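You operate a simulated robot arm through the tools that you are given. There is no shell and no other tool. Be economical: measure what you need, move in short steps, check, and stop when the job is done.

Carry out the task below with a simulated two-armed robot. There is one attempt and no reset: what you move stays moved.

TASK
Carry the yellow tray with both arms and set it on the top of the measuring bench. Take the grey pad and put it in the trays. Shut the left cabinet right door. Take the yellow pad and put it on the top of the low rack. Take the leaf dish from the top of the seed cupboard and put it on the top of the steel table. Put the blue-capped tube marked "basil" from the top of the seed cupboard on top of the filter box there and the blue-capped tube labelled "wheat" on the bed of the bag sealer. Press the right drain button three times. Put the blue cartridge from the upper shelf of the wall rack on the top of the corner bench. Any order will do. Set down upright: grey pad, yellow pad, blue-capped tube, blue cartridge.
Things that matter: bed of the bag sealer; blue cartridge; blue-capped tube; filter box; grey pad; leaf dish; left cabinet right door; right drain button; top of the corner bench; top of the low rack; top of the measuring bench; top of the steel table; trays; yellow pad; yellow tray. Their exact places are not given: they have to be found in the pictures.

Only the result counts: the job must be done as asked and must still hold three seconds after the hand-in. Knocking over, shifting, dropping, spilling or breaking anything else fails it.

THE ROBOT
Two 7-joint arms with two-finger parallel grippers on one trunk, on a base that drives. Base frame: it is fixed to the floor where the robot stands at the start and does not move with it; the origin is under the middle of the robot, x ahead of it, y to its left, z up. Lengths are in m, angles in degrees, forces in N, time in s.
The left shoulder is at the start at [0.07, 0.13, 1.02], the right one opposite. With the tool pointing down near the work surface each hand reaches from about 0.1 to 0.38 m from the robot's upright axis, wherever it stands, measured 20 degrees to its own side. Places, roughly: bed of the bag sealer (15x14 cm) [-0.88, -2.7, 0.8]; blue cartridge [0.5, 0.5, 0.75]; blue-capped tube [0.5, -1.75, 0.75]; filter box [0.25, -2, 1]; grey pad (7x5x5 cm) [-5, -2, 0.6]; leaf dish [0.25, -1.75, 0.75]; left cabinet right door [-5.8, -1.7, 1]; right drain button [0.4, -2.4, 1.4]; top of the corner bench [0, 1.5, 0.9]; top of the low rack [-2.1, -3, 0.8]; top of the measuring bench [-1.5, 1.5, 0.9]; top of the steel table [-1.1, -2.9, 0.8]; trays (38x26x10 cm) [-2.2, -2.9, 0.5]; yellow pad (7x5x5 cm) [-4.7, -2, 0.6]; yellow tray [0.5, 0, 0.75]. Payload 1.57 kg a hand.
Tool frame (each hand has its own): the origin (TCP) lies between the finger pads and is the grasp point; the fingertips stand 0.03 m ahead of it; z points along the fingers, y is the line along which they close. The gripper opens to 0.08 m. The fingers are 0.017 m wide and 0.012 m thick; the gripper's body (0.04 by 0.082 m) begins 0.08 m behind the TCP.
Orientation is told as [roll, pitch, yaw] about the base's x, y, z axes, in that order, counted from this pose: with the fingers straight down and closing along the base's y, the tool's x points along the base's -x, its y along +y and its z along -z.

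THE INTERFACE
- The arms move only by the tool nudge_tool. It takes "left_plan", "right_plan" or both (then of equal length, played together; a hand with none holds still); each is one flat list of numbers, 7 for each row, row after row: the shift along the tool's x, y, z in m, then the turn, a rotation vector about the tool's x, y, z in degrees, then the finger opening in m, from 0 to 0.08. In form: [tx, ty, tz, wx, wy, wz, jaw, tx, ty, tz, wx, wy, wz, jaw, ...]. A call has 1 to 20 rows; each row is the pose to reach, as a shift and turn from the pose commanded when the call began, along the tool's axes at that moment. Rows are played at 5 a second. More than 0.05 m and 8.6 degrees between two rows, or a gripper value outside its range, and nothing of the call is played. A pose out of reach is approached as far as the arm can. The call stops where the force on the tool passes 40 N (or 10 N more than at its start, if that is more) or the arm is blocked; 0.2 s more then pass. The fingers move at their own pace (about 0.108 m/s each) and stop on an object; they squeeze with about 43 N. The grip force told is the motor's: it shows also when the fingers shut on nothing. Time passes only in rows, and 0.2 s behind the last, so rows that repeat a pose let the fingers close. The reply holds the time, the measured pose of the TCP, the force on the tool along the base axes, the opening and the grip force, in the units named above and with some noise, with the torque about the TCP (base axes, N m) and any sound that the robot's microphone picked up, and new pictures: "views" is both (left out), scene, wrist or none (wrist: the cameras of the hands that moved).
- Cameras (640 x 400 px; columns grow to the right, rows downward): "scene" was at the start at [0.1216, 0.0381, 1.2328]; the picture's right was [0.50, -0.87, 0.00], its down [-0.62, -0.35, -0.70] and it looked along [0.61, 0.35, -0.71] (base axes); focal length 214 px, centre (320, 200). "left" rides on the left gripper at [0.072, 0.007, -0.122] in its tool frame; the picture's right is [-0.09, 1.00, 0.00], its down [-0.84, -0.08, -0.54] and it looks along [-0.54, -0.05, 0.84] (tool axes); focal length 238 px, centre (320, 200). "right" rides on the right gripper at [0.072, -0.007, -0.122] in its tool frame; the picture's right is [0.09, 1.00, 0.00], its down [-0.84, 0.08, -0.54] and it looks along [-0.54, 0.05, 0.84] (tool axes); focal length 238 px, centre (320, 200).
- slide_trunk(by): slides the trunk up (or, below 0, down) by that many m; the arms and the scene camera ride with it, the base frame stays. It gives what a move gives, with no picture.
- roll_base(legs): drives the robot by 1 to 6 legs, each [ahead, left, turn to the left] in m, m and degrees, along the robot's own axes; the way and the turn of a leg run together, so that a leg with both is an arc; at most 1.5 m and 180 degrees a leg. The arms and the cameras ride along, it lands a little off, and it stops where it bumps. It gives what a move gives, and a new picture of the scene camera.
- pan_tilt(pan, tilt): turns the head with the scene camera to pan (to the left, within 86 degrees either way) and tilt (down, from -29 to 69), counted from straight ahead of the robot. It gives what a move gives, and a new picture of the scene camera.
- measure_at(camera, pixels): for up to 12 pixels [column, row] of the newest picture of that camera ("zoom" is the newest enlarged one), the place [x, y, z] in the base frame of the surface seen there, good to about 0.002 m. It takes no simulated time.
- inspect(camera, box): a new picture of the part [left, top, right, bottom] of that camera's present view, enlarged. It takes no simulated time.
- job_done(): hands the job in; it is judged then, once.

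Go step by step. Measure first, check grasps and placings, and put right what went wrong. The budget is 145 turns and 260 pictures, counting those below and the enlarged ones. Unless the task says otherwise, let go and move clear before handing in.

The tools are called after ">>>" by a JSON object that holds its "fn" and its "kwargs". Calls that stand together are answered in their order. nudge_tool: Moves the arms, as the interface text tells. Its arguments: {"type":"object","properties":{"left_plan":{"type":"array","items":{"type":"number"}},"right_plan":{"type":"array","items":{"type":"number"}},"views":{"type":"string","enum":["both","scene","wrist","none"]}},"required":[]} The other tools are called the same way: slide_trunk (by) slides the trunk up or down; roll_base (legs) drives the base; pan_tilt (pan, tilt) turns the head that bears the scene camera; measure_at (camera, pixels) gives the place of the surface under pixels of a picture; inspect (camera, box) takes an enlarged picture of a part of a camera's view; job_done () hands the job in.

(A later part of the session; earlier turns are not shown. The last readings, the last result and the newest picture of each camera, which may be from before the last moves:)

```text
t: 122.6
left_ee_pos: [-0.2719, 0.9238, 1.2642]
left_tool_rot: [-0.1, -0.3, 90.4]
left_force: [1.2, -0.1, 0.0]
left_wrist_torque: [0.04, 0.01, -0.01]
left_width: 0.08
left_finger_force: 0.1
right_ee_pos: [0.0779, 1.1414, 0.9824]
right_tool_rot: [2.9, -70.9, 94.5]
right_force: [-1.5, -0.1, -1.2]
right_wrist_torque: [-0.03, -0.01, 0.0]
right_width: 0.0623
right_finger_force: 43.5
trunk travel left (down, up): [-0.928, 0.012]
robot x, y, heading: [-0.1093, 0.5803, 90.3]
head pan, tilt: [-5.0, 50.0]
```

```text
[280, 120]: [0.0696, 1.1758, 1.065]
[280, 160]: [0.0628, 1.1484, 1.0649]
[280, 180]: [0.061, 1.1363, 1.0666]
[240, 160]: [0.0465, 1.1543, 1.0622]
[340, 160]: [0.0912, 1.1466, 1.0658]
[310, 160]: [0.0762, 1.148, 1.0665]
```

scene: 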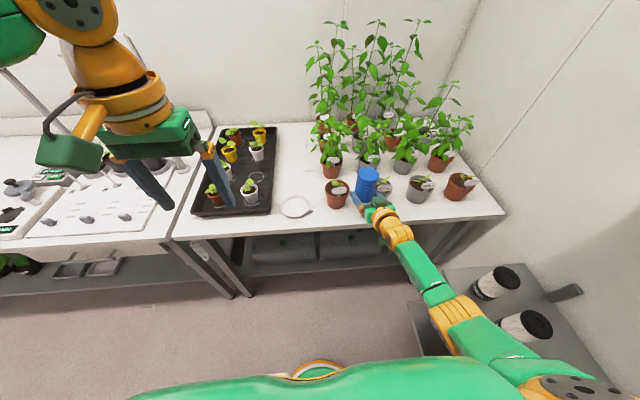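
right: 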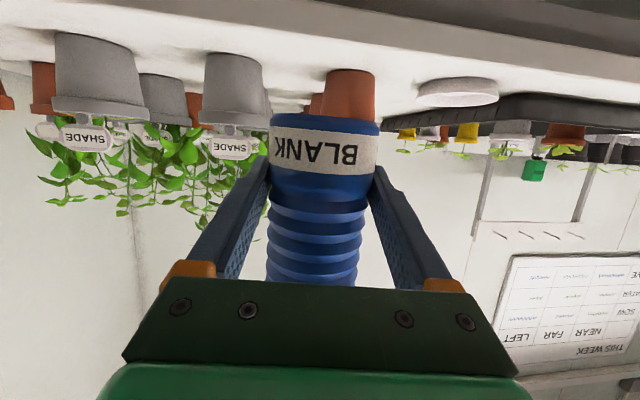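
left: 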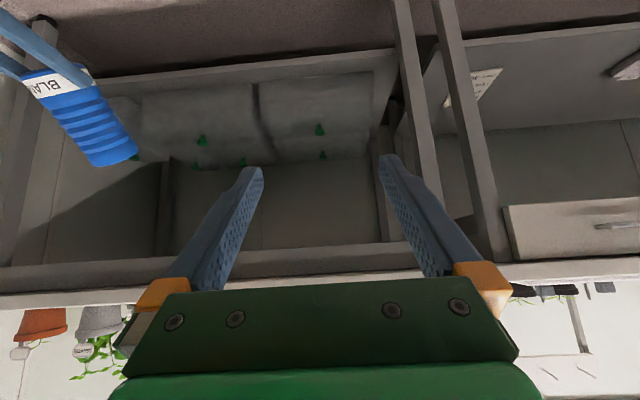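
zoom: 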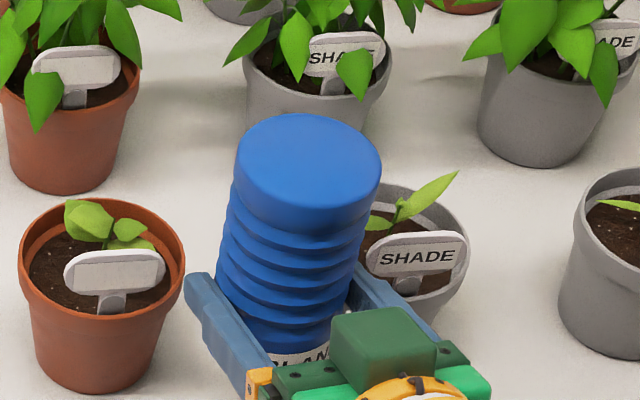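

Centre ≈(0.075,1.146), clear of both pots. I lower the trunk 7.8 cm.

>>> {"fn": "slide_trunk", "kwargs": {"by": -0.078}}

>>> {"fn": "inspect", "kwargs": {"camera": "scene", "box": [322, 130, 418, 190]}}

>>> {"fn": "inspect", "kwargs": {"camera": "right", "box": [160, 40, 480, 240]}}

```text
t: 123.7
left_ee_pos: [-0.2707, 0.9256, 1.1862]
left_tool_rot: [-0.1, -0.1, 90.4]
left_force: [0.5, 0.0, -0.1]
left_wrist_torque: [0.0, 0.02, 0.03]
left_width: 0.0802
left_finger_force: 0.0
right_ee_pos: [0.0751, 1.1428, 0.9032]
right_tool_rot: [3.0, -70.8, 94.6]
right_force: [-0.1, -0.5, 0.3]
right_wrist_torque: [0.06, -0.04, 0.01]
right_width: 0.0618
right_finger_force: 42.8
trunk travel left (down, up): [-0.85, 0.09]
robot x, y, heading: [-0.1098, 0.5794, 90.5]
head pan, tilt: [-5.0, 50.0]
```

```text
6.67 times, centred on (370, 160) of scene
```

zoom: 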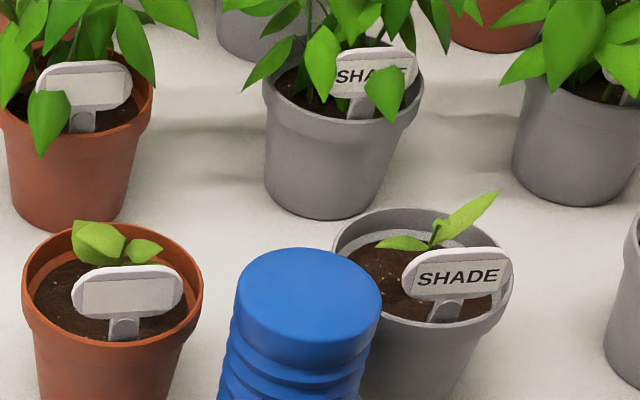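

```text
2.00 times, centred on (320, 140) of right
```

zoom: 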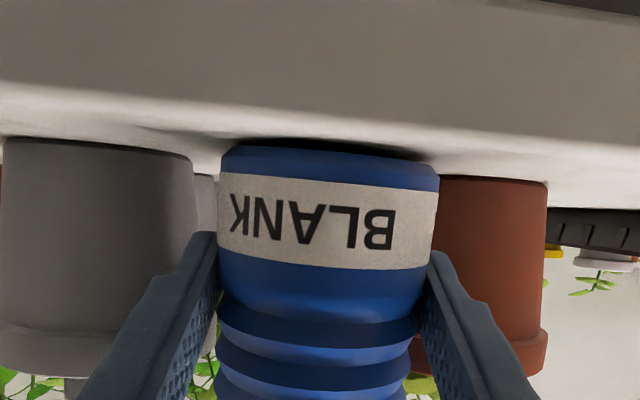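

It is at contact on the bench with clear space around. I lower 1 mm more, open partway and check before retreating.

>>> {"fn": "slide_trunk", "kwargs": {"by": -0.0015}}

>>> {"fn": "nudge_tool", "kwargs": {"right_plan": [0, 0, 0, 0, 0, 0, 0.066, 0, 0, 0, 0, 0, 0, 0.07, 0, 0, 0, 0, 0, 0, 0.072], "views": "wrist"}}

>>> {"fn": "inspect", "kwargs": {"camera": "scene", "box": [322, 140, 418, 200]}}

>>> {"fn": "measure_at", "kwargs": {"camera": "zoom", "pixels": [[310, 200], [310, 240], [310, 260], [250, 230], [370, 230]]}}

```text
t: 124.2
left_ee_pos: [-0.2715, 0.9257, 1.1845]
left_tool_rot: [-0.1, 0.0, 90.5]
left_force: [0.1, -0.9, 0.6]
left_wrist_torque: [0.02, -0.03, 0.01]
left_width: 0.0799
left_finger_force: 0.1
right_ee_pos: [0.0764, 1.1425, 0.9027]
right_tool_rot: [3.0, -71.1, 94.6]
right_force: [0.7, 1.7, 6.1]
right_wrist_torque: [0.36, -0.1, 0.01]
right_width: 0.0619
right_finger_force: 43.3
trunk travel left (down, up): [-0.848, 0.092]
robot x, y, heading: [-0.1086, 0.5783, 90.5]
head pan, tilt: [-5.0, 50.0]
```

```text
t: 125.0
left_ee_pos: [-0.2708, 0.9268, 1.1828]
left_tool_rot: [0.0, 0.0, 90.4]
left_force: [0.2, 0.1, 0.6]
left_wrist_torque: [-0.02, -0.04, -0.06]
left_width: 0.0799
left_finger_force: 0.1
right_ee_pos: [0.0778, 1.1442, 0.9022]
right_tool_rot: [3.0, -70.9, 94.5]
right_force: [-0.7, 0.0, -0.7]
right_wrist_torque: [-0.02, -0.01, -0.01]
right_width: 0.0723
right_finger_force: 0.0
trunk travel left (down, up): [-0.848, 0.092]
robot x, y, heading: [-0.107, 0.5736, 90.6]
head pan, tilt: [-5.0, 50.0]
```

right: 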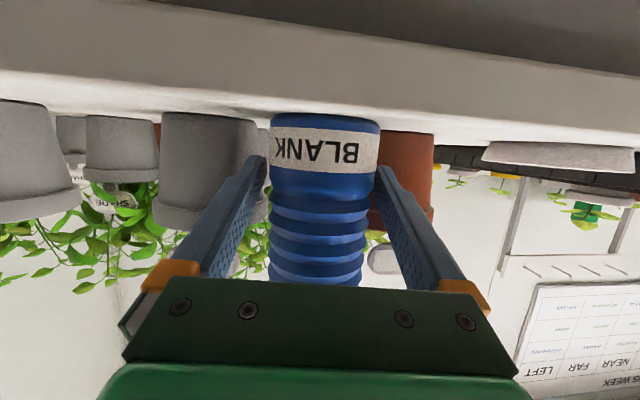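

```text
6.67 times, centred on (370, 170) of scene
```

zoom: 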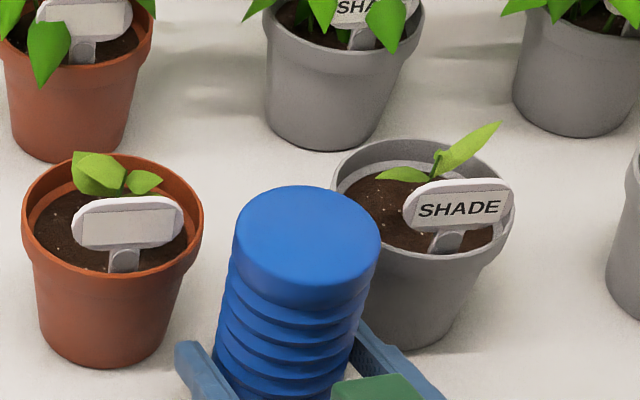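

```text
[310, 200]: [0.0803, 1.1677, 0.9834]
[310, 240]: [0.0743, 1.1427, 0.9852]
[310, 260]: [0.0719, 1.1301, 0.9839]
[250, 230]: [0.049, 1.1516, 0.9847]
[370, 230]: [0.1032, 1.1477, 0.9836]
```

It stands free and upright. I withdraw the hand along its own fingers.

>>> {"fn": "nudge_tool", "kwargs": {"right_plan": [0, 0, -0.02, 0, 0, 0, 0.073, 0, 0, -0.04, 0, 0, 0, 0.073, 0, 0, -0.06, 0, 0, 0, 0.073, 0, 0, -0.09, 0, 0, 0, 0.073, 0, 0, -0.12, 0, 0, 0, 0.073], "views": "wrist"}}

>>> {"fn": "roll_base", "kwargs": {"legs": [[-0.25, 0, 0]]}}

```text
t: 126.2
left_ee_pos: [-0.271, 0.9255, 1.1844]
left_tool_rot: [0.0, -0.1, 90.4]
left_force: [0.2, -0.3, -0.7]
left_wrist_torque: [-0.03, 0.03, -0.01]
left_width: 0.0799
left_finger_force: 0.0
right_ee_pos: [0.0977, 1.0325, 0.943]
right_tool_rot: [3.5, -71.0, 94.3]
right_force: [0.6, -0.8, 0.1]
right_wrist_torque: [0.03, 0.01, -0.01]
right_width: 0.0731
right_finger_force: 0.1
right hand out of reach, approached as far as the arm can: row 2, 3, 4, 5
trunk travel left (down, up): [-0.848, 0.092]
robot x, y, heading: [-0.1106, 0.5792, 90.6]
head pan, tilt: [-5.0, 50.0]
```

right: 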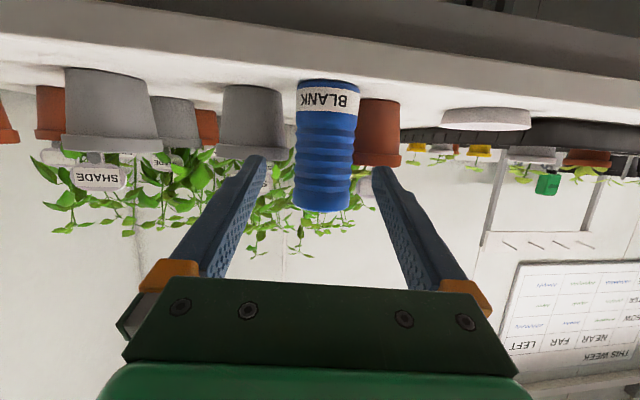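

```text
t: 128.1
left_ee_pos: [-0.2692, 0.6765, 1.1828]
left_tool_rot: [0.0, 0.1, 89.9]
left_force: [0.1, 0.5, -0.1]
left_wrist_torque: [-0.01, 0.0, -0.03]
left_width: 0.0799
left_finger_force: 0.0
right_ee_pos: [0.1022, 0.7804, 0.9407]
right_tool_rot: [3.8, -70.7, 93.8]
right_force: [-0.1, -0.6, -0.7]
right_wrist_torque: [-0.03, 0.0, 0.02]
right_width: 0.0732
right_finger_force: 0.0
trunk travel left (down, up): [-0.848, 0.092]
robot x, y, heading: [-0.1098, 0.3226, 89.9]
head pan, tilt: [-5.0, 50.0]
```

scene: 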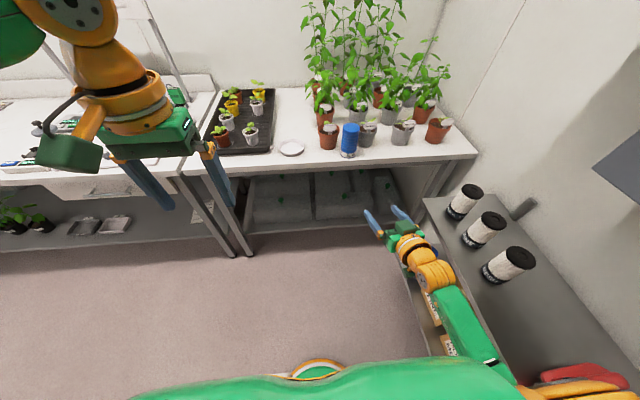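

The blue cartridge stands upright on the corner bench at (348,140). Next the yellow tray: I set both hands to a 45° forward tilt and drive back to the wall rack, facing the tray.

>>> {"fn": "nudge_tool", "kwargs": {"right_plan": [0.005, 0.014, -0.015, 0, 4.3, 0, 0.08, 0.01, 0.029, -0.03, 0, 8.6, 0, 0.08, 0.0155, 0.043, -0.045, 0, 12.9, 0, 0.08, 0.021, 0.057, -0.06, 0, 17.2, 0, 0.08, 0.026, 0.0717, -0.075, 0, 21.5, 0, 0.08, 0.031, 0.086, -0.09, 0, 25.7, 0, 0.08], "left_plan": [0, 0, 0, 0, -7.5, 0, 0.08, 0, 0, 0, 0, -15, 0, 0.08, 0, 0, 0, 0, -22.5, 0, 0.08, 0, 0, 0, 0, -30, 0, 0.08, 0, 0, 0, 0, -37.5, 0, 0.08, 0, 0, 0, 0, -45, 0, 0.08], "views": "none"}}

>>> {"fn": "roll_base", "kwargs": {"legs": [[-0.1, 0.05, 0], [0, 0, -90], [0, -0.2, 0]]}}

>>> {"fn": "pan_tilt", "kwargs": {"pan": 0, "tilt": 45}}

```text
t: 129.5
left_ee_pos: [-0.2689, 0.6714, 1.1851]
left_tool_rot: [-0.1, -45.2, 90.1]
left_force: [0.0, -0.2, -1.0]
left_wrist_torque: [0.0, 0.0, -0.02]
left_width: 0.0799
left_finger_force: 0.1
right_ee_pos: [0.0884, 0.6576, 0.9174]
right_tool_rot: [2.4, -48.6, 95.8]
right_force: [-0.7, -0.3, -0.4]
right_wrist_torque: [0.01, -0.02, 0.01]
right_width: 0.0801
right_finger_force: 0.0
right hand out of reach, approached as far as the arm can: row 1, 2, 3, 4, 5, 6
trunk travel left (down, up): [-0.848, 0.092]
robot x, y, heading: [-0.1086, 0.3245, 90.2]
head pan, tilt: [-5.0, 50.0]
```

```text
t: 135.7
left_ee_pos: [0.1928, 0.1873, 1.1831]
left_tool_rot: [-0.3, -44.9, 0.5]
left_force: [0.6, 0.3, 0.5]
left_wrist_torque: [0.01, 0.02, -0.01]
left_width: 0.08
left_finger_force: 0.0
right_ee_pos: [0.1793, -0.1705, 0.9181]
right_tool_rot: [2.1, -48.5, 6.3]
right_force: [0.2, 0.1, 0.0]
right_wrist_torque: [-0.05, 0.01, 0.02]
right_width: 0.0797
right_finger_force: 0.1
trunk travel left (down, up): [-0.848, 0.092]
robot x, y, heading: [-0.1572, 0.0212, 0.2]
head pan, tilt: [-5.0, 50.0]
```

scene: 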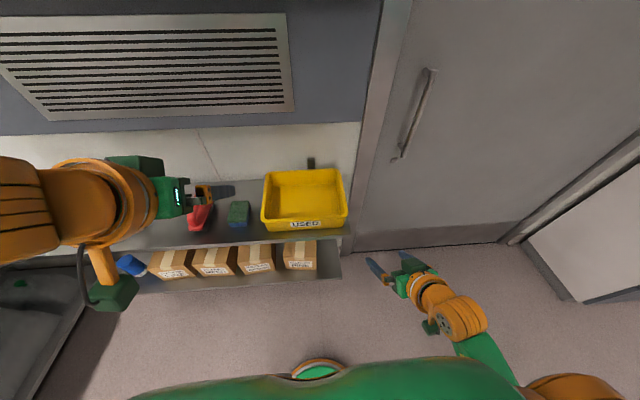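

```text
t: 136.3
left_ee_pos: [0.1927, 0.1843, 1.1841]
left_tool_rot: [-0.1, -45.0, 0.5]
left_force: [-0.8, -1.0, -0.4]
left_wrist_torque: [0.0, 0.01, -0.02]
left_width: 0.0802
left_finger_force: 0.1
right_ee_pos: [0.1799, -0.1734, 0.9172]
right_tool_rot: [2.4, -48.4, 6.2]
right_force: [0.3, -0.2, -0.1]
right_wrist_torque: [-0.01, 0.02, 0.0]
right_width: 0.0797
right_finger_force: 0.1
trunk travel left (down, up): [-0.848, 0.092]
robot x, y, heading: [-0.1587, 0.0222, 0.4]
head pan, tilt: [0.0, 45.0]
```

scene: 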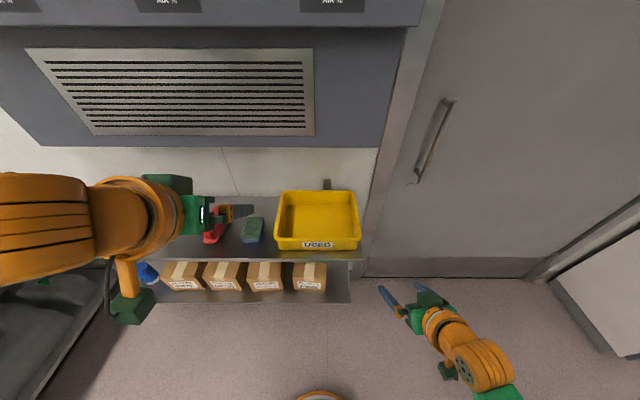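

Both hands frame the tray. I zoom in and measure the tray's rim.

>>> {"fn": "inspect", "kwargs": {"camera": "scene", "box": [250, 170, 394, 260]}}

>>> {"fn": "measure_at", "kwargs": {"camera": "zoom", "pixels": [[125, 95], [132, 180], [118, 300], [112, 320], [470, 95], [480, 180], [492, 300], [300, 90], [300, 320], [300, 200], [145, 180], [466, 180]]}}

```text
4.44 times, centred on (322, 215) of scene
```

zoom: 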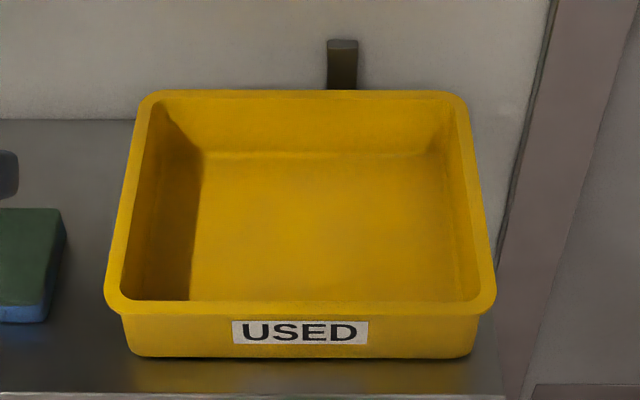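

```text
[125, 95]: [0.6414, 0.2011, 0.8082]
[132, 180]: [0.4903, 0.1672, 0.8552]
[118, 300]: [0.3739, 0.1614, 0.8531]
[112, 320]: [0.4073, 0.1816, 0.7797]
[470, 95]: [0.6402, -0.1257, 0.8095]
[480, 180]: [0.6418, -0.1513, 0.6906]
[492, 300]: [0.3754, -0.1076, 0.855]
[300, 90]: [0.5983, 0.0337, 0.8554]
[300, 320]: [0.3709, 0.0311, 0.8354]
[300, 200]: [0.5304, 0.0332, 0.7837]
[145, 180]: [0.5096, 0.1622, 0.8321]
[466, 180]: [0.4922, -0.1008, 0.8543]
```

Rim centrelines: left y≈0.166, right y≈-0.104, z 0.855, mid x≈0.485. I lower the trunk and level the right hand with the left before driving in.

>>> {"fn": "slide_trunk", "kwargs": {"by": -0.24}}

>>> {"fn": "nudge_tool", "kwargs": {"right_plan": [0, 0, 0, 3.5, 1.8, 2, 0.08, 0, 0, 0, 6.9, 3.5, 4, 0.08], "views": "none"}}

>>> {"fn": "nudge_tool", "kwargs": {"right_plan": [-0.03, 0, -0.03, 0, 0, 0, 0.08, -0.06, 0, -0.06, 0, 0, 0, 0.08, -0.09, 0, -0.09, 0, 0, 0, 0.08, -0.12, 0, -0.12, 0, 0, 0, 0.08, -0.15, 0, -0.15, 0, 0, 0, 0.08, -0.177, 0, -0.177, 0, 0, 0, 0.08], "views": "scene"}}

```text
t: 138.8
left_ee_pos: [0.1928, 0.1835, 0.9441]
left_tool_rot: [-0.1, -45.0, 0.4]
left_force: [1.4, -0.2, -0.5]
left_wrist_torque: [0.02, -0.01, -0.01]
left_width: 0.08
left_finger_force: 0.0
right_ee_pos: [0.1795, -0.1731, 0.677]
right_tool_rot: [2.4, -48.5, 6.1]
right_force: [0.6, -0.9, -0.7]
right_wrist_torque: [0.01, 0.0, -0.03]
right_width: 0.08
right_finger_force: 0.1
trunk travel left (down, up): [-0.608, 0.332]
robot x, y, heading: [-0.156, 0.0224, 0.4]
head pan, tilt: [0.0, 45.0]
```

```text
t: 139.4
left_ee_pos: [0.1927, 0.1829, 0.9447]
left_tool_rot: [0.0, -45.0, 0.3]
left_force: [1.0, 0.1, 0.9]
left_wrist_torque: [0.01, 0.0, -0.02]
left_width: 0.0801
left_finger_force: 0.1
right_ee_pos: [0.1763, -0.1807, 0.6761]
right_tool_rot: [2.2, -47.5, 4.6]
right_force: [-0.6, 0.4, -0.3]
right_wrist_torque: [0.0, 0.04, 0.0]
right_width: 0.0802
right_finger_force: 0.0
right hand out of reach, approached as far as the arm can: row 1, 2
trunk travel left (down, up): [-0.608, 0.332]
robot x, y, heading: [-0.1589, 0.0257, 0.3]
head pan, tilt: [0.0, 45.0]
```

```text
t: 140.8
left_ee_pos: [0.1908, 0.184, 0.9431]
left_tool_rot: [-0.1, -45.1, 0.5]
left_force: [0.0, -0.2, 0.3]
left_wrist_torque: [0.0, -0.03, 0.03]
left_width: 0.08
left_finger_force: 0.1
right_ee_pos: [0.1837, -0.1964, 0.9423]
right_tool_rot: [2.2, -47.3, 4.5]
right_force: [-0.2, 0.4, 0.6]
right_wrist_torque: [0.0, 0.05, -0.01]
right_width: 0.0799
right_finger_force: 0.1
right hand out of reach, approached as far as the arm can: row 1, 2, 3, 4, 5, 6
trunk travel left (down, up): [-0.608, 0.332]
robot x, y, heading: [-0.1546, 0.0219, 0.3]
head pan, tilt: [0.0, 45.0]
```

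scene: 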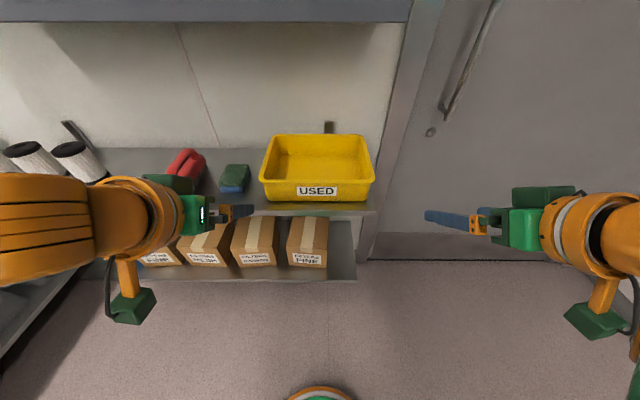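

The hands are level now. I trim the right hand's orientation, bring it inward, and drive ahead.

>>> {"fn": "nudge_tool", "kwargs": {"right_plan": [0, 0, 0, 5.5, 2.3, 3, 0.08, 0, 0.045, 0, 5.5, 2.3, 3, 0.08, 0, 0.085, 0, 5.5, 2.3, 3, 0.08], "views": "none"}}

>>> {"fn": "roll_base", "kwargs": {"legs": [[0.235, 0.006, 0]]}}

```text
t: 141.7
left_ee_pos: [0.1932, 0.185, 0.9441]
left_tool_rot: [-0.1, -45.0, 0.5]
left_force: [0.3, -0.6, 0.1]
left_wrist_torque: [0.0, 0.01, -0.01]
left_width: 0.0799
left_finger_force: 0.1
right_ee_pos: [0.178, -0.1109, 0.9451]
right_tool_rot: [-0.4, -45.0, 0.4]
right_force: [-0.7, -0.1, 0.3]
right_wrist_torque: [0.0, 0.0, 0.01]
right_width: 0.0798
right_finger_force: 0.0
right hand out of reach, approached as far as the arm can: row 2
trunk travel left (down, up): [-0.608, 0.332]
robot x, y, heading: [-0.1544, 0.0187, 0.2]
head pan, tilt: [0.0, 45.0]
```

```text
t: 143.4
left_ee_pos: [0.4268, 0.1928, 0.9445]
left_tool_rot: [-0.1, -45.1, 0.6]
left_force: [-0.3, 0.8, 0.3]
left_wrist_torque: [-0.02, 0.02, 0.01]
left_width: 0.0801
left_finger_force: 0.1
right_ee_pos: [0.4128, -0.1035, 0.9443]
right_tool_rot: [-0.2, -45.0, 0.6]
right_force: [0.7, -1.6, -0.3]
right_wrist_torque: [0.0, 0.03, -0.02]
right_width: 0.08
right_finger_force: 0.0
trunk travel left (down, up): [-0.608, 0.332]
robot x, y, heading: [0.0795, 0.0303, 0.5]
head pan, tilt: [0.0, 45.0]
```

scene: 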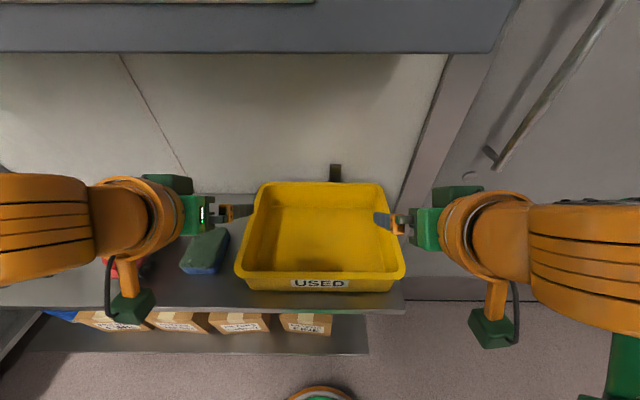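

Hands are over the tray sides. I remeasure the rim and advance to just above it.

>>> {"fn": "nudge_tool", "kwargs": {"left_plan": [-0.01, -0.009, 0.01, 0, 0, 0, 0.08, -0.02, -0.018, 0.02, 0, 0, 0, 0.08, -0.04, -0.027, 0.042, 0, 0, 0, 0.08, -0.02, -0.027, 0.062, 0, 0, 0, 0.08, 0.008, -0.027, 0.09, 0, 0, 0, 0.08], "right_plan": [-0.013, 0, 0.013, 0, 0, 0, 0.08, -0.026, 0, 0.026, 0, 0, 0, 0.08, -0.051, 0, 0.051, 0, 0, 0, 0.08, -0.03, 0, 0.072, 0, 0, 0, 0.08, -0.002, 0, 0.1, 0, 0, 0, 0.08], "views": "both"}}

```text
t: 144.6
left_ee_pos: [0.4848, 0.1683, 0.8746]
left_tool_rot: [0.0, -44.9, 0.8]
left_force: [0.7, 0.8, 0.2]
left_wrist_torque: [0.0, 0.02, 0.02]
left_width: 0.0801
left_finger_force: 0.0
right_ee_pos: [0.4882, -0.1018, 0.8751]
right_tool_rot: [-0.2, -44.9, 0.6]
right_force: [0.0, 0.6, -0.7]
right_wrist_torque: [0.02, -0.01, 0.0]
right_width: 0.08
right_finger_force: 0.0
trunk travel left (down, up): [-0.608, 0.332]
robot x, y, heading: [0.0763, 0.0262, 0.7]
head pan, tilt: [0.0, 45.0]
```

scene: 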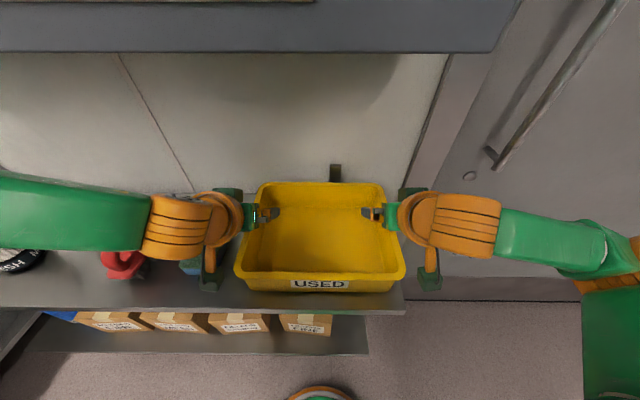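
right: 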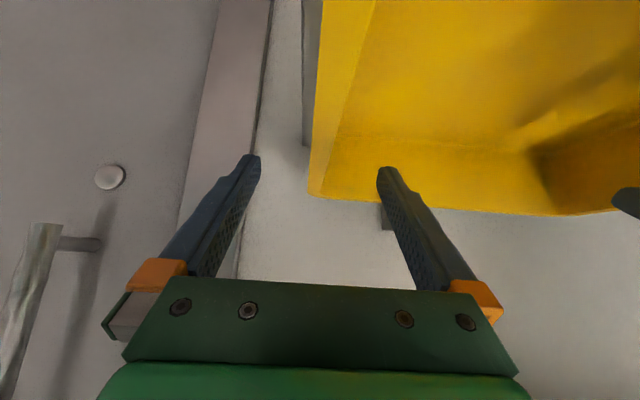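
left: 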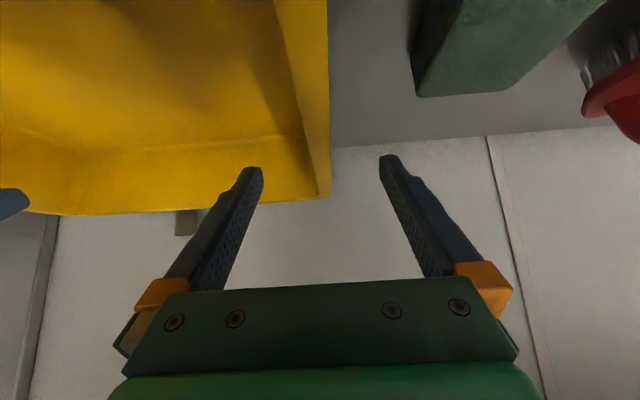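

Both finger pairs straddle the rims. I descend 3 cm and close both.

>>> {"fn": "nudge_tool", "kwargs": {"left_plan": [0.011, 0, 0.011, 0, 0, 0, 0.08, 0.022, 0, 0.022, 0, 0, 0, 0.08, 0.022, 0, 0.022, 0, 0, 0, 0.04, 0.022, 0, 0.022, 0, 0, 0, 0.01, 0.022, 0, 0.022, 0, 0, 0, 0, 0.022, 0, 0.022, 0, 0, 0, 0], "right_plan": [0.011, 0, 0.011, 0, 0, 0, 0.08, 0.022, 0, 0.022, 0, 0, 0, 0.08, 0.022, 0, 0.022, 0, 0, 0, 0.04, 0.022, 0, 0.022, 0, 0, 0, 0.01, 0.022, 0, 0.022, 0, 0, 0, 0, 0.022, 0, 0.022, 0, 0, 0, 0], "views": "wrist"}}

```text
t: 146.0
left_ee_pos: [0.4836, 0.1674, 0.8422]
left_tool_rot: [-0.3, -45.0, 0.4]
left_force: [-4.6, -34.6, -0.4]
left_wrist_torque: [0.08, -0.18, -0.21]
left_width: 0.0036
left_finger_force: 24.9
right_ee_pos: [0.4834, -0.1015, 0.8425]
right_tool_rot: [0.1, -45.0, 0.7]
right_force: [5.0, 35.6, -0.5]
right_wrist_torque: [-0.34, 0.02, -0.84]
right_width: 0.0039
right_finger_force: 24.9
trunk travel left (down, up): [-0.608, 0.332]
robot x, y, heading: [0.0785, 0.0317, 0.5]
head pan, tilt: [0.0, 45.0]
```

right: 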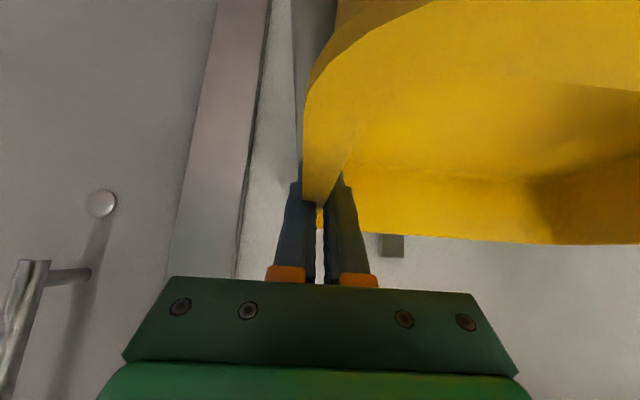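
left: 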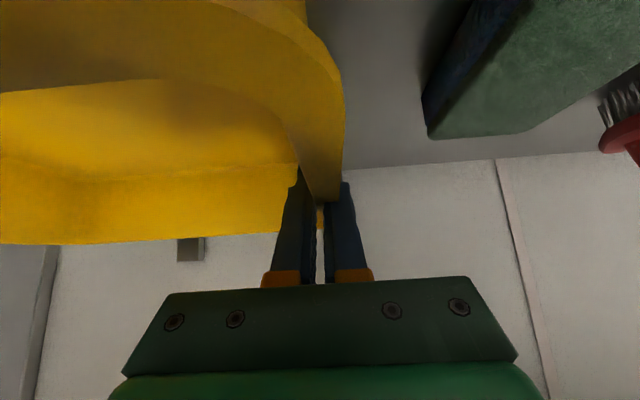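

Both hands hold the walls, but pull against each other by 35 N. I ease them 1.5 mm inward, then lift with the trunk.

>>> {"fn": "nudge_tool", "kwargs": {"left_plan": [0, -0.0015, 0, 0, 0, 0, 0, 0, -0.0015, 0, 0, 0, 0, 0], "right_plan": [0, 0.0015, 0, 0, 0, 0, 0, 0, 0.0015, 0, 0, 0, 0, 0], "views": "none"}}

>>> {"fn": "slide_trunk", "kwargs": {"by": 0.11}}

>>> {"fn": "inspect", "kwargs": {"camera": "scene", "box": [160, 100, 480, 300]}}

```text
t: 146.6
left_ee_pos: [0.486, 0.1662, 0.8433]
left_tool_rot: [-0.2, -44.8, 0.7]
left_force: [-5.3, -22.1, 0.5]
left_wrist_torque: [-0.39, -0.48, -0.81]
left_width: 0.0038
left_finger_force: 24.8
right_ee_pos: [0.485, -0.1008, 0.8437]
right_tool_rot: [-0.3, -45.0, 0.6]
right_force: [5.0, 21.7, -0.4]
right_wrist_torque: [-0.19, 0.22, -0.63]
right_width: 0.0038
right_finger_force: 24.6
trunk travel left (down, up): [-0.608, 0.332]
robot x, y, heading: [0.0762, 0.0289, 0.5]
head pan, tilt: [0.0, 45.0]
```

```text
t: 148.0
left_ee_pos: [0.4857, 0.1649, 0.9528]
left_tool_rot: [-0.2, -44.9, 0.7]
left_force: [-5.8, -18.9, -0.8]
left_wrist_torque: [-0.38, 0.36, -0.84]
left_width: 0.0039
left_finger_force: 24.9
right_ee_pos: [0.4864, -0.1, 0.953]
right_tool_rot: [-0.1, -45.0, 0.6]
right_force: [5.3, 19.3, -3.6]
right_wrist_torque: [-0.15, -0.39, -0.69]
right_width: 0.004
right_finger_force: 24.8
trunk travel left (down, up): [-0.718, 0.222]
robot x, y, heading: [0.081, 0.0317, 0.8]
head pan, tilt: [0.0, 45.0]
```

```text
2.00 times, centred on (320, 200) of scene
```

zoom: 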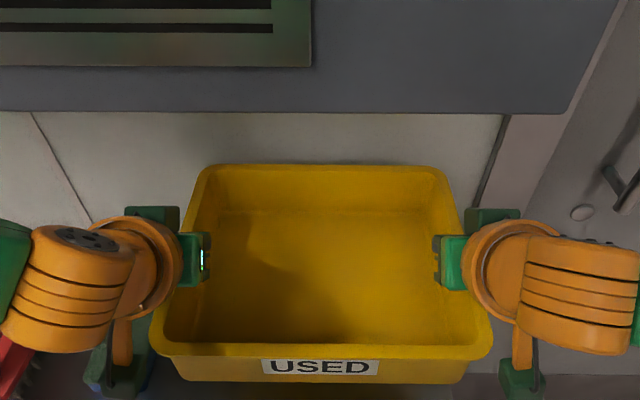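

The tray is held level. I back out, turn to the left and drive along to the measuring bench, looking at it.

>>> {"fn": "roll_base", "kwargs": {"legs": [[-0.45, 0, 0], [0, 0, 89], [0, 0.95, 0]]}}

>>> {"fn": "pan_tilt", "kwargs": {"pan": 0, "tilt": 30}}

```text
t: 159.1
left_ee_pos: [-1.4301, 0.4398, 0.9523]
left_tool_rot: [-0.1, -44.9, 89.0]
left_force: [17.7, -5.9, -1.4]
left_wrist_torque: [0.05, -0.32, -0.81]
left_width: 0.0041
left_finger_force: 24.9
right_ee_pos: [-1.1633, 0.4315, 0.9535]
right_tool_rot: [-0.2, -44.8, 88.8]
right_force: [-17.5, 5.6, -3.7]
right_wrist_torque: [0.0, -0.08, -0.65]
right_width: 0.0042
right_finger_force: 24.6
trunk travel left (down, up): [-0.718, 0.222]
robot x, y, heading: [-1.3106, 0.0255, 89.0]
head pan, tilt: [0.0, 45.0]
```

scene: 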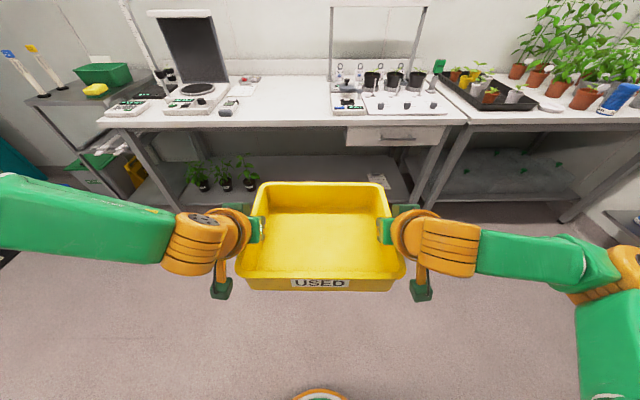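

```text
t: 159.8
left_ee_pos: [-1.4302, 0.4395, 0.9543]
left_tool_rot: [-0.2, -44.8, 88.9]
left_force: [1.1, -5.7, -1.8]
left_wrist_torque: [0.08, -0.25, -0.79]
left_width: 0.0038
left_finger_force: 25.0
right_ee_pos: [-1.1637, 0.4314, 0.9521]
right_tool_rot: [-0.2, -45.0, 88.9]
right_force: [-1.0, 5.4, -3.6]
right_wrist_torque: [-0.09, -0.11, -0.68]
right_width: 0.0038
right_finger_force: 24.5
trunk travel left (down, up): [-0.718, 0.222]
robot x, y, heading: [-1.3058, 0.027, 88.9]
head pan, tilt: [0.0, 30.0]
```

scene: 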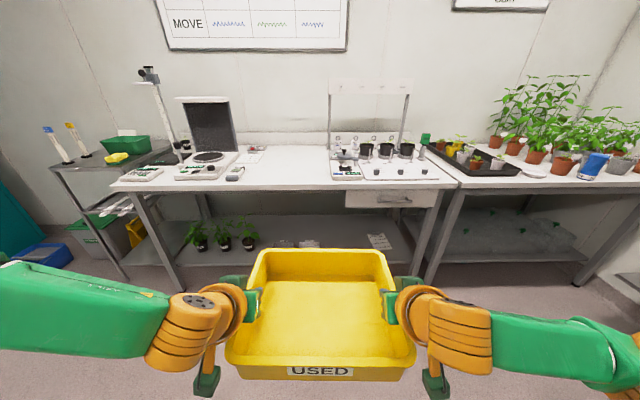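

There is free space on the measuring bench between (250,170) and (330,170). I measure it.

>>> {"fn": "inspect", "kwargs": {"camera": "scene", "box": [110, 90, 462, 310]}}

>>> {"fn": "measure_at", "kwargs": {"camera": "scene", "pixels": [[290, 188], [290, 170], [290, 155], [247, 178], [243, 186], [331, 170], [333, 182], [262, 152], [238, 150], [325, 186], [255, 165], [320, 155]]}}

```text
1.82 times, centred on (286, 200) of scene
```

zoom: 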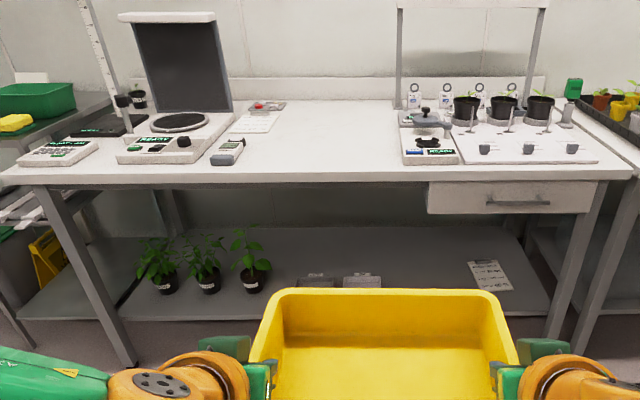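

```text
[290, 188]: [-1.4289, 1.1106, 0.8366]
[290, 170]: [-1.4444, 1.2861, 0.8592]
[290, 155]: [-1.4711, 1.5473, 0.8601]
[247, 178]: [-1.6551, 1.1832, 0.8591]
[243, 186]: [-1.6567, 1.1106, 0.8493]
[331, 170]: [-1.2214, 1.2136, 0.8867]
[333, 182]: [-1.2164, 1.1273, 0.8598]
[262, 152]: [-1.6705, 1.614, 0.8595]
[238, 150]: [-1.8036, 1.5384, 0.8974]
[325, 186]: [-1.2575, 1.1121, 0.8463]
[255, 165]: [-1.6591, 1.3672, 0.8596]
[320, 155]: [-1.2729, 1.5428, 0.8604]
```

Free area x −1.66…−1.23. I target the tray centre at (−1.445, 1.24), raise 4 cm for clearance, and drive there.

>>> {"fn": "slide_trunk", "kwargs": {"by": 0.04}}

>>> {"fn": "roll_base", "kwargs": {"legs": [[0, 0.163, 1], [0.75, 0, 0]]}}

>>> {"fn": "pan_tilt", "kwargs": {"pan": 0, "tilt": 45}}

```text
t: 160.7
left_ee_pos: [-1.4292, 0.4394, 0.9928]
left_tool_rot: [-0.1, -44.8, 88.9]
left_force: [1.1, -5.9, -0.9]
left_wrist_torque: [-0.13, -0.29, -0.81]
left_width: 0.004
left_finger_force: 24.9
right_ee_pos: [-1.1636, 0.432, 0.9929]
right_tool_rot: [-0.2, -45.0, 88.8]
right_force: [-2.0, 4.9, -4.2]
right_wrist_torque: [0.12, -0.15, -0.68]
right_width: 0.004
right_finger_force: 24.7
trunk travel left (down, up): [-0.758, 0.182]
robot x, y, heading: [-1.3053, 0.0293, 88.8]
head pan, tilt: [0.0, 30.0]
```

```text
t: 165.8
left_ee_pos: [-1.6041, 1.1913, 0.9933]
left_tool_rot: [-0.1, -45.0, 90.2]
left_force: [3.9, -5.8, -0.6]
left_wrist_torque: [-0.03, -0.25, -0.82]
left_width: 0.004
left_finger_force: 24.6
right_ee_pos: [-1.3381, 1.1893, 0.9938]
right_tool_rot: [-0.2, -45.0, 90.2]
right_force: [-3.6, 5.1, -3.2]
right_wrist_torque: [0.0, -0.06, -0.59]
right_width: 0.0039
right_finger_force: 24.9
trunk travel left (down, up): [-0.758, 0.182]
robot x, y, heading: [-1.4721, 0.7822, 90.2]
head pan, tilt: [0.0, 30.0]
```

scene: 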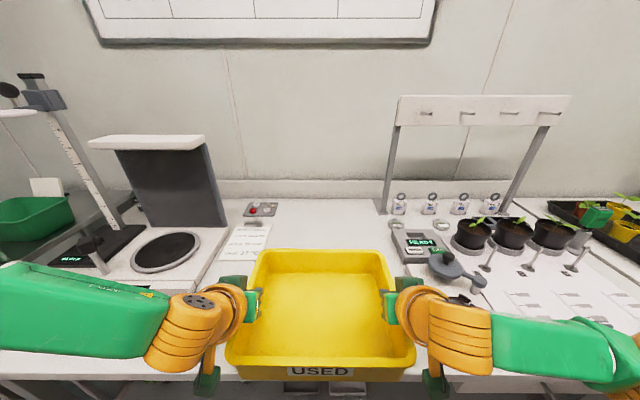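

```text
t: 166.6
left_ee_pos: [-1.6036, 1.1912, 0.9924]
left_tool_rot: [-0.2, -45.0, 90.2]
left_force: [-0.6, -5.3, -1.7]
left_wrist_torque: [0.06, -0.21, -0.75]
left_width: 0.004
left_finger_force: 25.1
right_ee_pos: [-1.3367, 1.1898, 0.9926]
right_tool_rot: [-0.3, -44.9, 90.2]
right_force: [-0.1, 5.3, -3.3]
right_wrist_torque: [-0.04, -0.05, -0.62]
right_width: 0.0038
right_finger_force: 24.8
trunk travel left (down, up): [-0.758, 0.182]
robot x, y, heading: [-1.4702, 0.7824, 90.2]
head pan, tilt: [0.0, 45.0]
```

scene: 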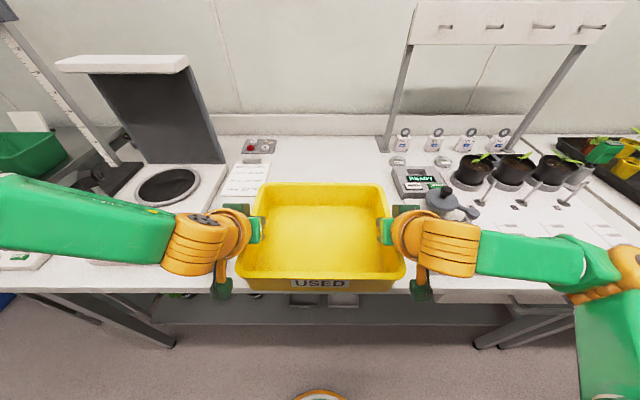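

I shift 2.5 cm right, reach the arms 5 cm forward together, and lower the trunk 6.7 cm.

>>> {"fn": "roll_base", "kwargs": {"legs": [[0, -0.025, 0]]}}

>>> {"fn": "nudge_tool", "kwargs": {"left_plan": [-0.012, 0, 0.012, 0, 0, 0, 0, -0.024, 0, 0.024, 0, 0, 0, 0, -0.036, 0, 0.036, 0, 0, 0, 0], "right_plan": [-0.012, 0, 0.012, 0, 0, 0, 0, -0.024, 0, 0.024, 0, 0, 0, 0, -0.036, 0, 0.036, 0, 0, 0, 0], "views": "none"}}

>>> {"fn": "slide_trunk", "kwargs": {"by": -0.066}}

>>> {"fn": "inspect", "kwargs": {"camera": "scene", "box": [160, 100, 480, 300]}}

```text
t: 167.4
left_ee_pos: [-1.5844, 1.1918, 0.9924]
left_tool_rot: [-0.5, -44.9, 90.5]
left_force: [-0.1, -5.5, -0.5]
left_wrist_torque: [-0.13, -0.27, -0.79]
left_width: 0.0038
left_finger_force: 24.5
right_ee_pos: [-1.3186, 1.1898, 0.9932]
right_tool_rot: [-0.6, -44.9, 90.6]
right_force: [0.6, 5.1, -3.8]
right_wrist_torque: [0.15, -0.11, -0.63]
right_width: 0.0039
right_finger_force: 25.1
trunk travel left (down, up): [-0.758, 0.182]
robot x, y, heading: [-1.4474, 0.7833, 89.9]
head pan, tilt: [0.0, 45.0]
```

scene: 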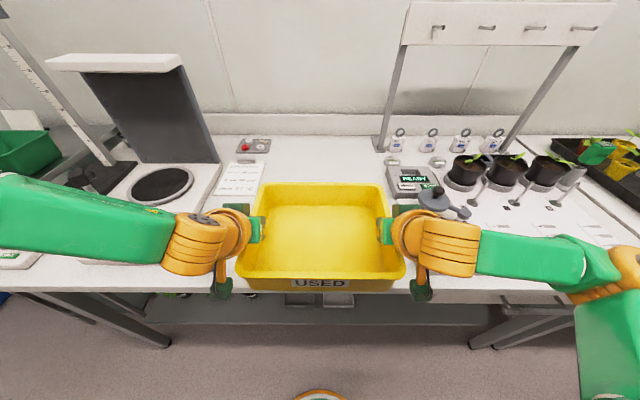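

```text
t: 168.2
left_ee_pos: [-1.5791, 1.2429, 0.9915]
left_tool_rot: [-0.1, -44.9, 90.1]
left_force: [1.5, -4.9, 0.5]
left_wrist_torque: [-0.05, -0.35, -0.57]
left_width: 0.0041
left_finger_force: 24.9
right_ee_pos: [-1.3145, 1.2432, 0.9929]
right_tool_rot: [-0.1, -44.8, 90.2]
right_force: [0.0, 4.4, -5.1]
right_wrist_torque: [0.08, -0.24, -0.59]
right_width: 0.0042
right_finger_force: 24.4
trunk travel left (down, up): [-0.758, 0.182]
robot x, y, heading: [-1.4502, 0.7832, 90.1]
head pan, tilt: [0.0, 45.0]
```

```text
t: 169.2
left_ee_pos: [-1.5806, 1.2414, 0.9268]
left_tool_rot: [-0.1, -44.9, 90.2]
left_force: [3.1, -4.9, 0.2]
left_wrist_torque: [-0.01, -0.32, -0.65]
left_width: 0.004
left_finger_force: 24.3
right_ee_pos: [-1.3145, 1.2411, 0.9277]
right_tool_rot: [-0.3, -44.9, 90.1]
right_force: [-3.9, 4.1, -5.2]
right_wrist_torque: [0.06, -0.31, -0.59]
right_width: 0.0042
right_finger_force: 24.9
trunk travel left (down, up): [-0.692, 0.248]
robot x, y, heading: [-1.4527, 0.7801, 90.1]
head pan, tilt: [0.0, 45.0]
```

```text
2.00 times, centred on (320, 200) of scene
```

zoom: 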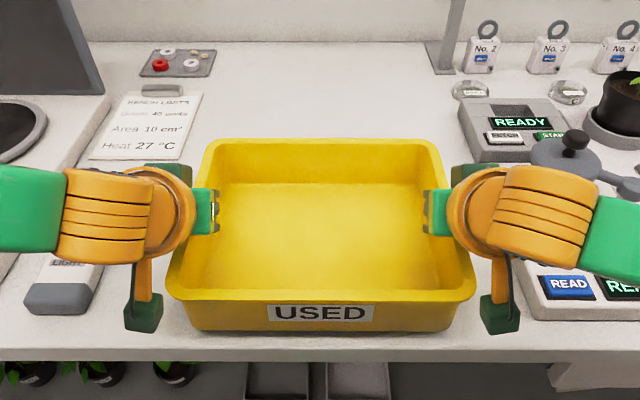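

Still hanging a few millimetres above. I lower 4 mm more.

>>> {"fn": "slide_trunk", "kwargs": {"by": -0.0045}}

```text
t: 169.8
left_ee_pos: [-1.5793, 1.2429, 0.923]
left_tool_rot: [-0.2, -45.1, 90.2]
left_force: [5.7, -3.9, 3.2]
left_wrist_torque: [0.36, -0.22, -0.66]
left_width: 0.0039
left_finger_force: 24.8
right_ee_pos: [-1.3126, 1.2411, 0.9238]
right_tool_rot: [-0.2, -45.0, 90.2]
right_force: [-4.9, 4.3, -4.2]
right_wrist_torque: [0.04, -0.21, -0.56]
right_width: 0.0038
right_finger_force: 24.4
trunk travel left (down, up): [-0.688, 0.252]
robot x, y, heading: [-1.4471, 0.7843, 90.3]
head pan, tilt: [0.0, 45.0]
```

Contact begins. I lower 1 mm more, open both hands together, and rise with the trunk.

>>> {"fn": "slide_trunk", "kwargs": {"by": -0.001}}

>>> {"fn": "nudge_tool", "kwargs": {"left_plan": [0, 0, 0, 0, 0, 0, 0.03, 0, 0, 0, 0, 0, 0, 0.05, 0, 0, 0, 0, 0, 0, 0.05], "right_plan": [0, 0, 0, 0, 0, 0, 0.03, 0, 0, 0, 0, 0, 0, 0.05, 0, 0, 0, 0, 0, 0, 0.05], "views": "none"}}

>>> {"fn": "slide_trunk", "kwargs": {"by": 0.1}}

>>> {"fn": "roll_base", "kwargs": {"legs": [[-0.4, 0, 0]]}}

```text
t: 170.3
left_ee_pos: [-1.5801, 1.2411, 0.9221]
left_tool_rot: [-0.1, -45.1, 90.2]
left_force: [5.6, 1.1, 13.5]
left_wrist_torque: [-0.48, -0.23, -0.65]
left_width: 0.0039
left_finger_force: 25.3
right_ee_pos: [-1.3138, 1.2415, 0.9227]
right_tool_rot: [-0.1, -45.2, 90.1]
right_force: [-6.2, 6.6, 2.6]
right_wrist_torque: [-0.69, -0.22, -0.57]
right_width: 0.004
right_finger_force: 24.5
trunk travel left (down, up): [-0.687, 0.253]
robot x, y, heading: [-1.4452, 0.7817, 90.1]
head pan, tilt: [0.0, 45.0]
```

```text
t: 171.1
left_ee_pos: [-1.5811, 1.2418, 0.9217]
left_tool_rot: [-0.2, -44.9, 90.2]
left_force: [0.3, 0.1, 0.4]
left_wrist_torque: [-0.01, -0.01, 0.0]
left_width: 0.0501
left_finger_force: 0.0
right_ee_pos: [-1.3149, 1.24, 0.9233]
right_tool_rot: [-0.2, -45.0, 90.3]
right_force: [-0.1, 0.6, -1.0]
right_wrist_torque: [0.01, 0.0, 0.02]
right_width: 0.0501
right_finger_force: 0.0
trunk travel left (down, up): [-0.687, 0.253]
robot x, y, heading: [-1.4474, 0.7843, 90.4]
head pan, tilt: [0.0, 45.0]
```

```text
t: 172.4
left_ee_pos: [-1.5812, 1.2415, 1.0219]
left_tool_rot: [-0.2, -44.9, 90.2]
left_force: [0.2, 0.1, 0.0]
left_wrist_torque: [0.01, -0.03, 0.01]
left_width: 0.0497
left_finger_force: 0.1
right_ee_pos: [-1.3135, 1.2405, 1.0224]
right_tool_rot: [-0.2, -45.0, 90.2]
right_force: [-0.4, -0.1, -1.1]
right_wrist_torque: [0.06, -0.01, -0.01]
right_width: 0.0498
right_finger_force: 0.1
trunk travel left (down, up): [-0.787, 0.153]
robot x, y, heading: [-1.4482, 0.7838, 89.9]
head pan, tilt: [0.0, 45.0]
```

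```text
t: 174.9
left_ee_pos: [-1.5792, 0.8475, 1.0207]
left_tool_rot: [-0.1, -44.9, 90.3]
left_force: [0.0, -0.7, -0.5]
left_wrist_torque: [0.03, 0.0, 0.03]
left_width: 0.0501
left_finger_force: 0.1
right_ee_pos: [-1.3128, 0.8474, 1.0215]
right_tool_rot: [-0.2, -44.9, 90.3]
right_force: [0.0, -0.1, -0.2]
right_wrist_torque: [0.01, -0.01, -0.03]
right_width: 0.05
right_finger_force: 0.1
trunk travel left (down, up): [-0.787, 0.153]
robot x, y, heading: [-1.4469, 0.3867, 90.5]
head pan, tilt: [0.0, 45.0]
```

scene: 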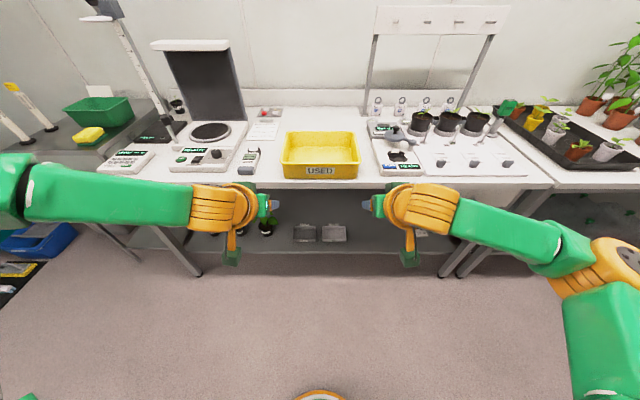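

The yellow tray stands on the measuring bench at (320,155). Now I drive toward the seed cupboard on the other side and look.

>>> {"fn": "roll_base", "kwargs": {"legs": [[-0.1, 0, -90], [0, 0, -60], [1.2, 0, 0]]}}

>>> {"fn": "pan_tilt", "kwargs": {"pan": 15, "tilt": 20}}

```text
t: 187.4
left_ee_pos: [-0.5939, -1.0468, 1.0217]
left_tool_rot: [-0.1, -45.0, -60.9]
left_force: [-0.3, -0.2, -0.2]
left_wrist_torque: [0.02, 0.01, 0.0]
left_width: 0.05
left_finger_force: 0.0
right_ee_pos: [-0.8266, -1.1742, 1.0225]
right_tool_rot: [-0.2, -45.0, -60.9]
right_force: [-0.4, -0.3, -0.3]
right_wrist_torque: [0.01, -0.01, 0.02]
right_width: 0.0503
right_finger_force: 0.1
trunk travel left (down, up): [-0.787, 0.153]
robot x, y, heading: [-0.9377, -0.7093, -61.2]
head pan, tilt: [0.0, 45.0]
```

scene: 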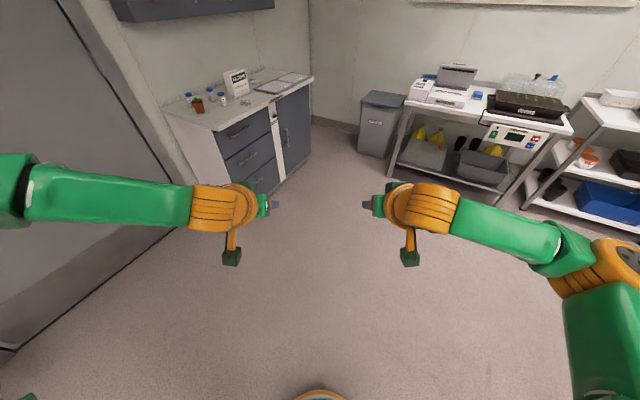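

```text
t: 188.3
left_ee_pos: [-0.5939, -1.0473, 1.0215]
left_tool_rot: [-0.2, -45.0, -60.9]
left_force: [-0.7, 0.0, -0.4]
left_wrist_torque: [0.06, -0.02, 0.01]
left_width: 0.0498
left_finger_force: 0.1
right_ee_pos: [-0.826, -1.1747, 1.0218]
right_tool_rot: [-0.2, -44.9, -60.9]
right_force: [0.2, -0.7, -0.3]
right_wrist_torque: [0.01, -0.01, 0.0]
right_width: 0.0499
right_finger_force: 0.1
trunk travel left (down, up): [-0.787, 0.153]
robot x, y, heading: [-0.9322, -0.7107, -60.9]
head pan, tilt: [15.0, 20.0]
```

scene: 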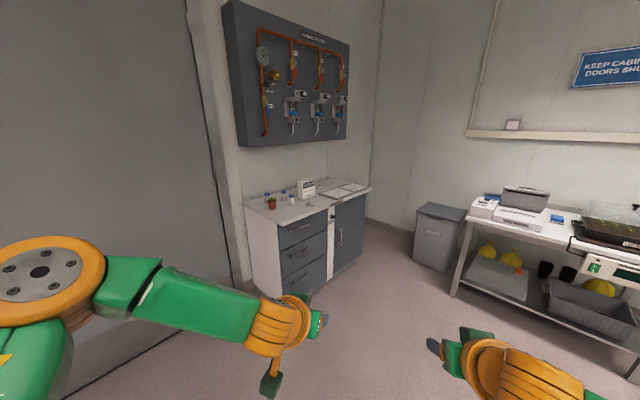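

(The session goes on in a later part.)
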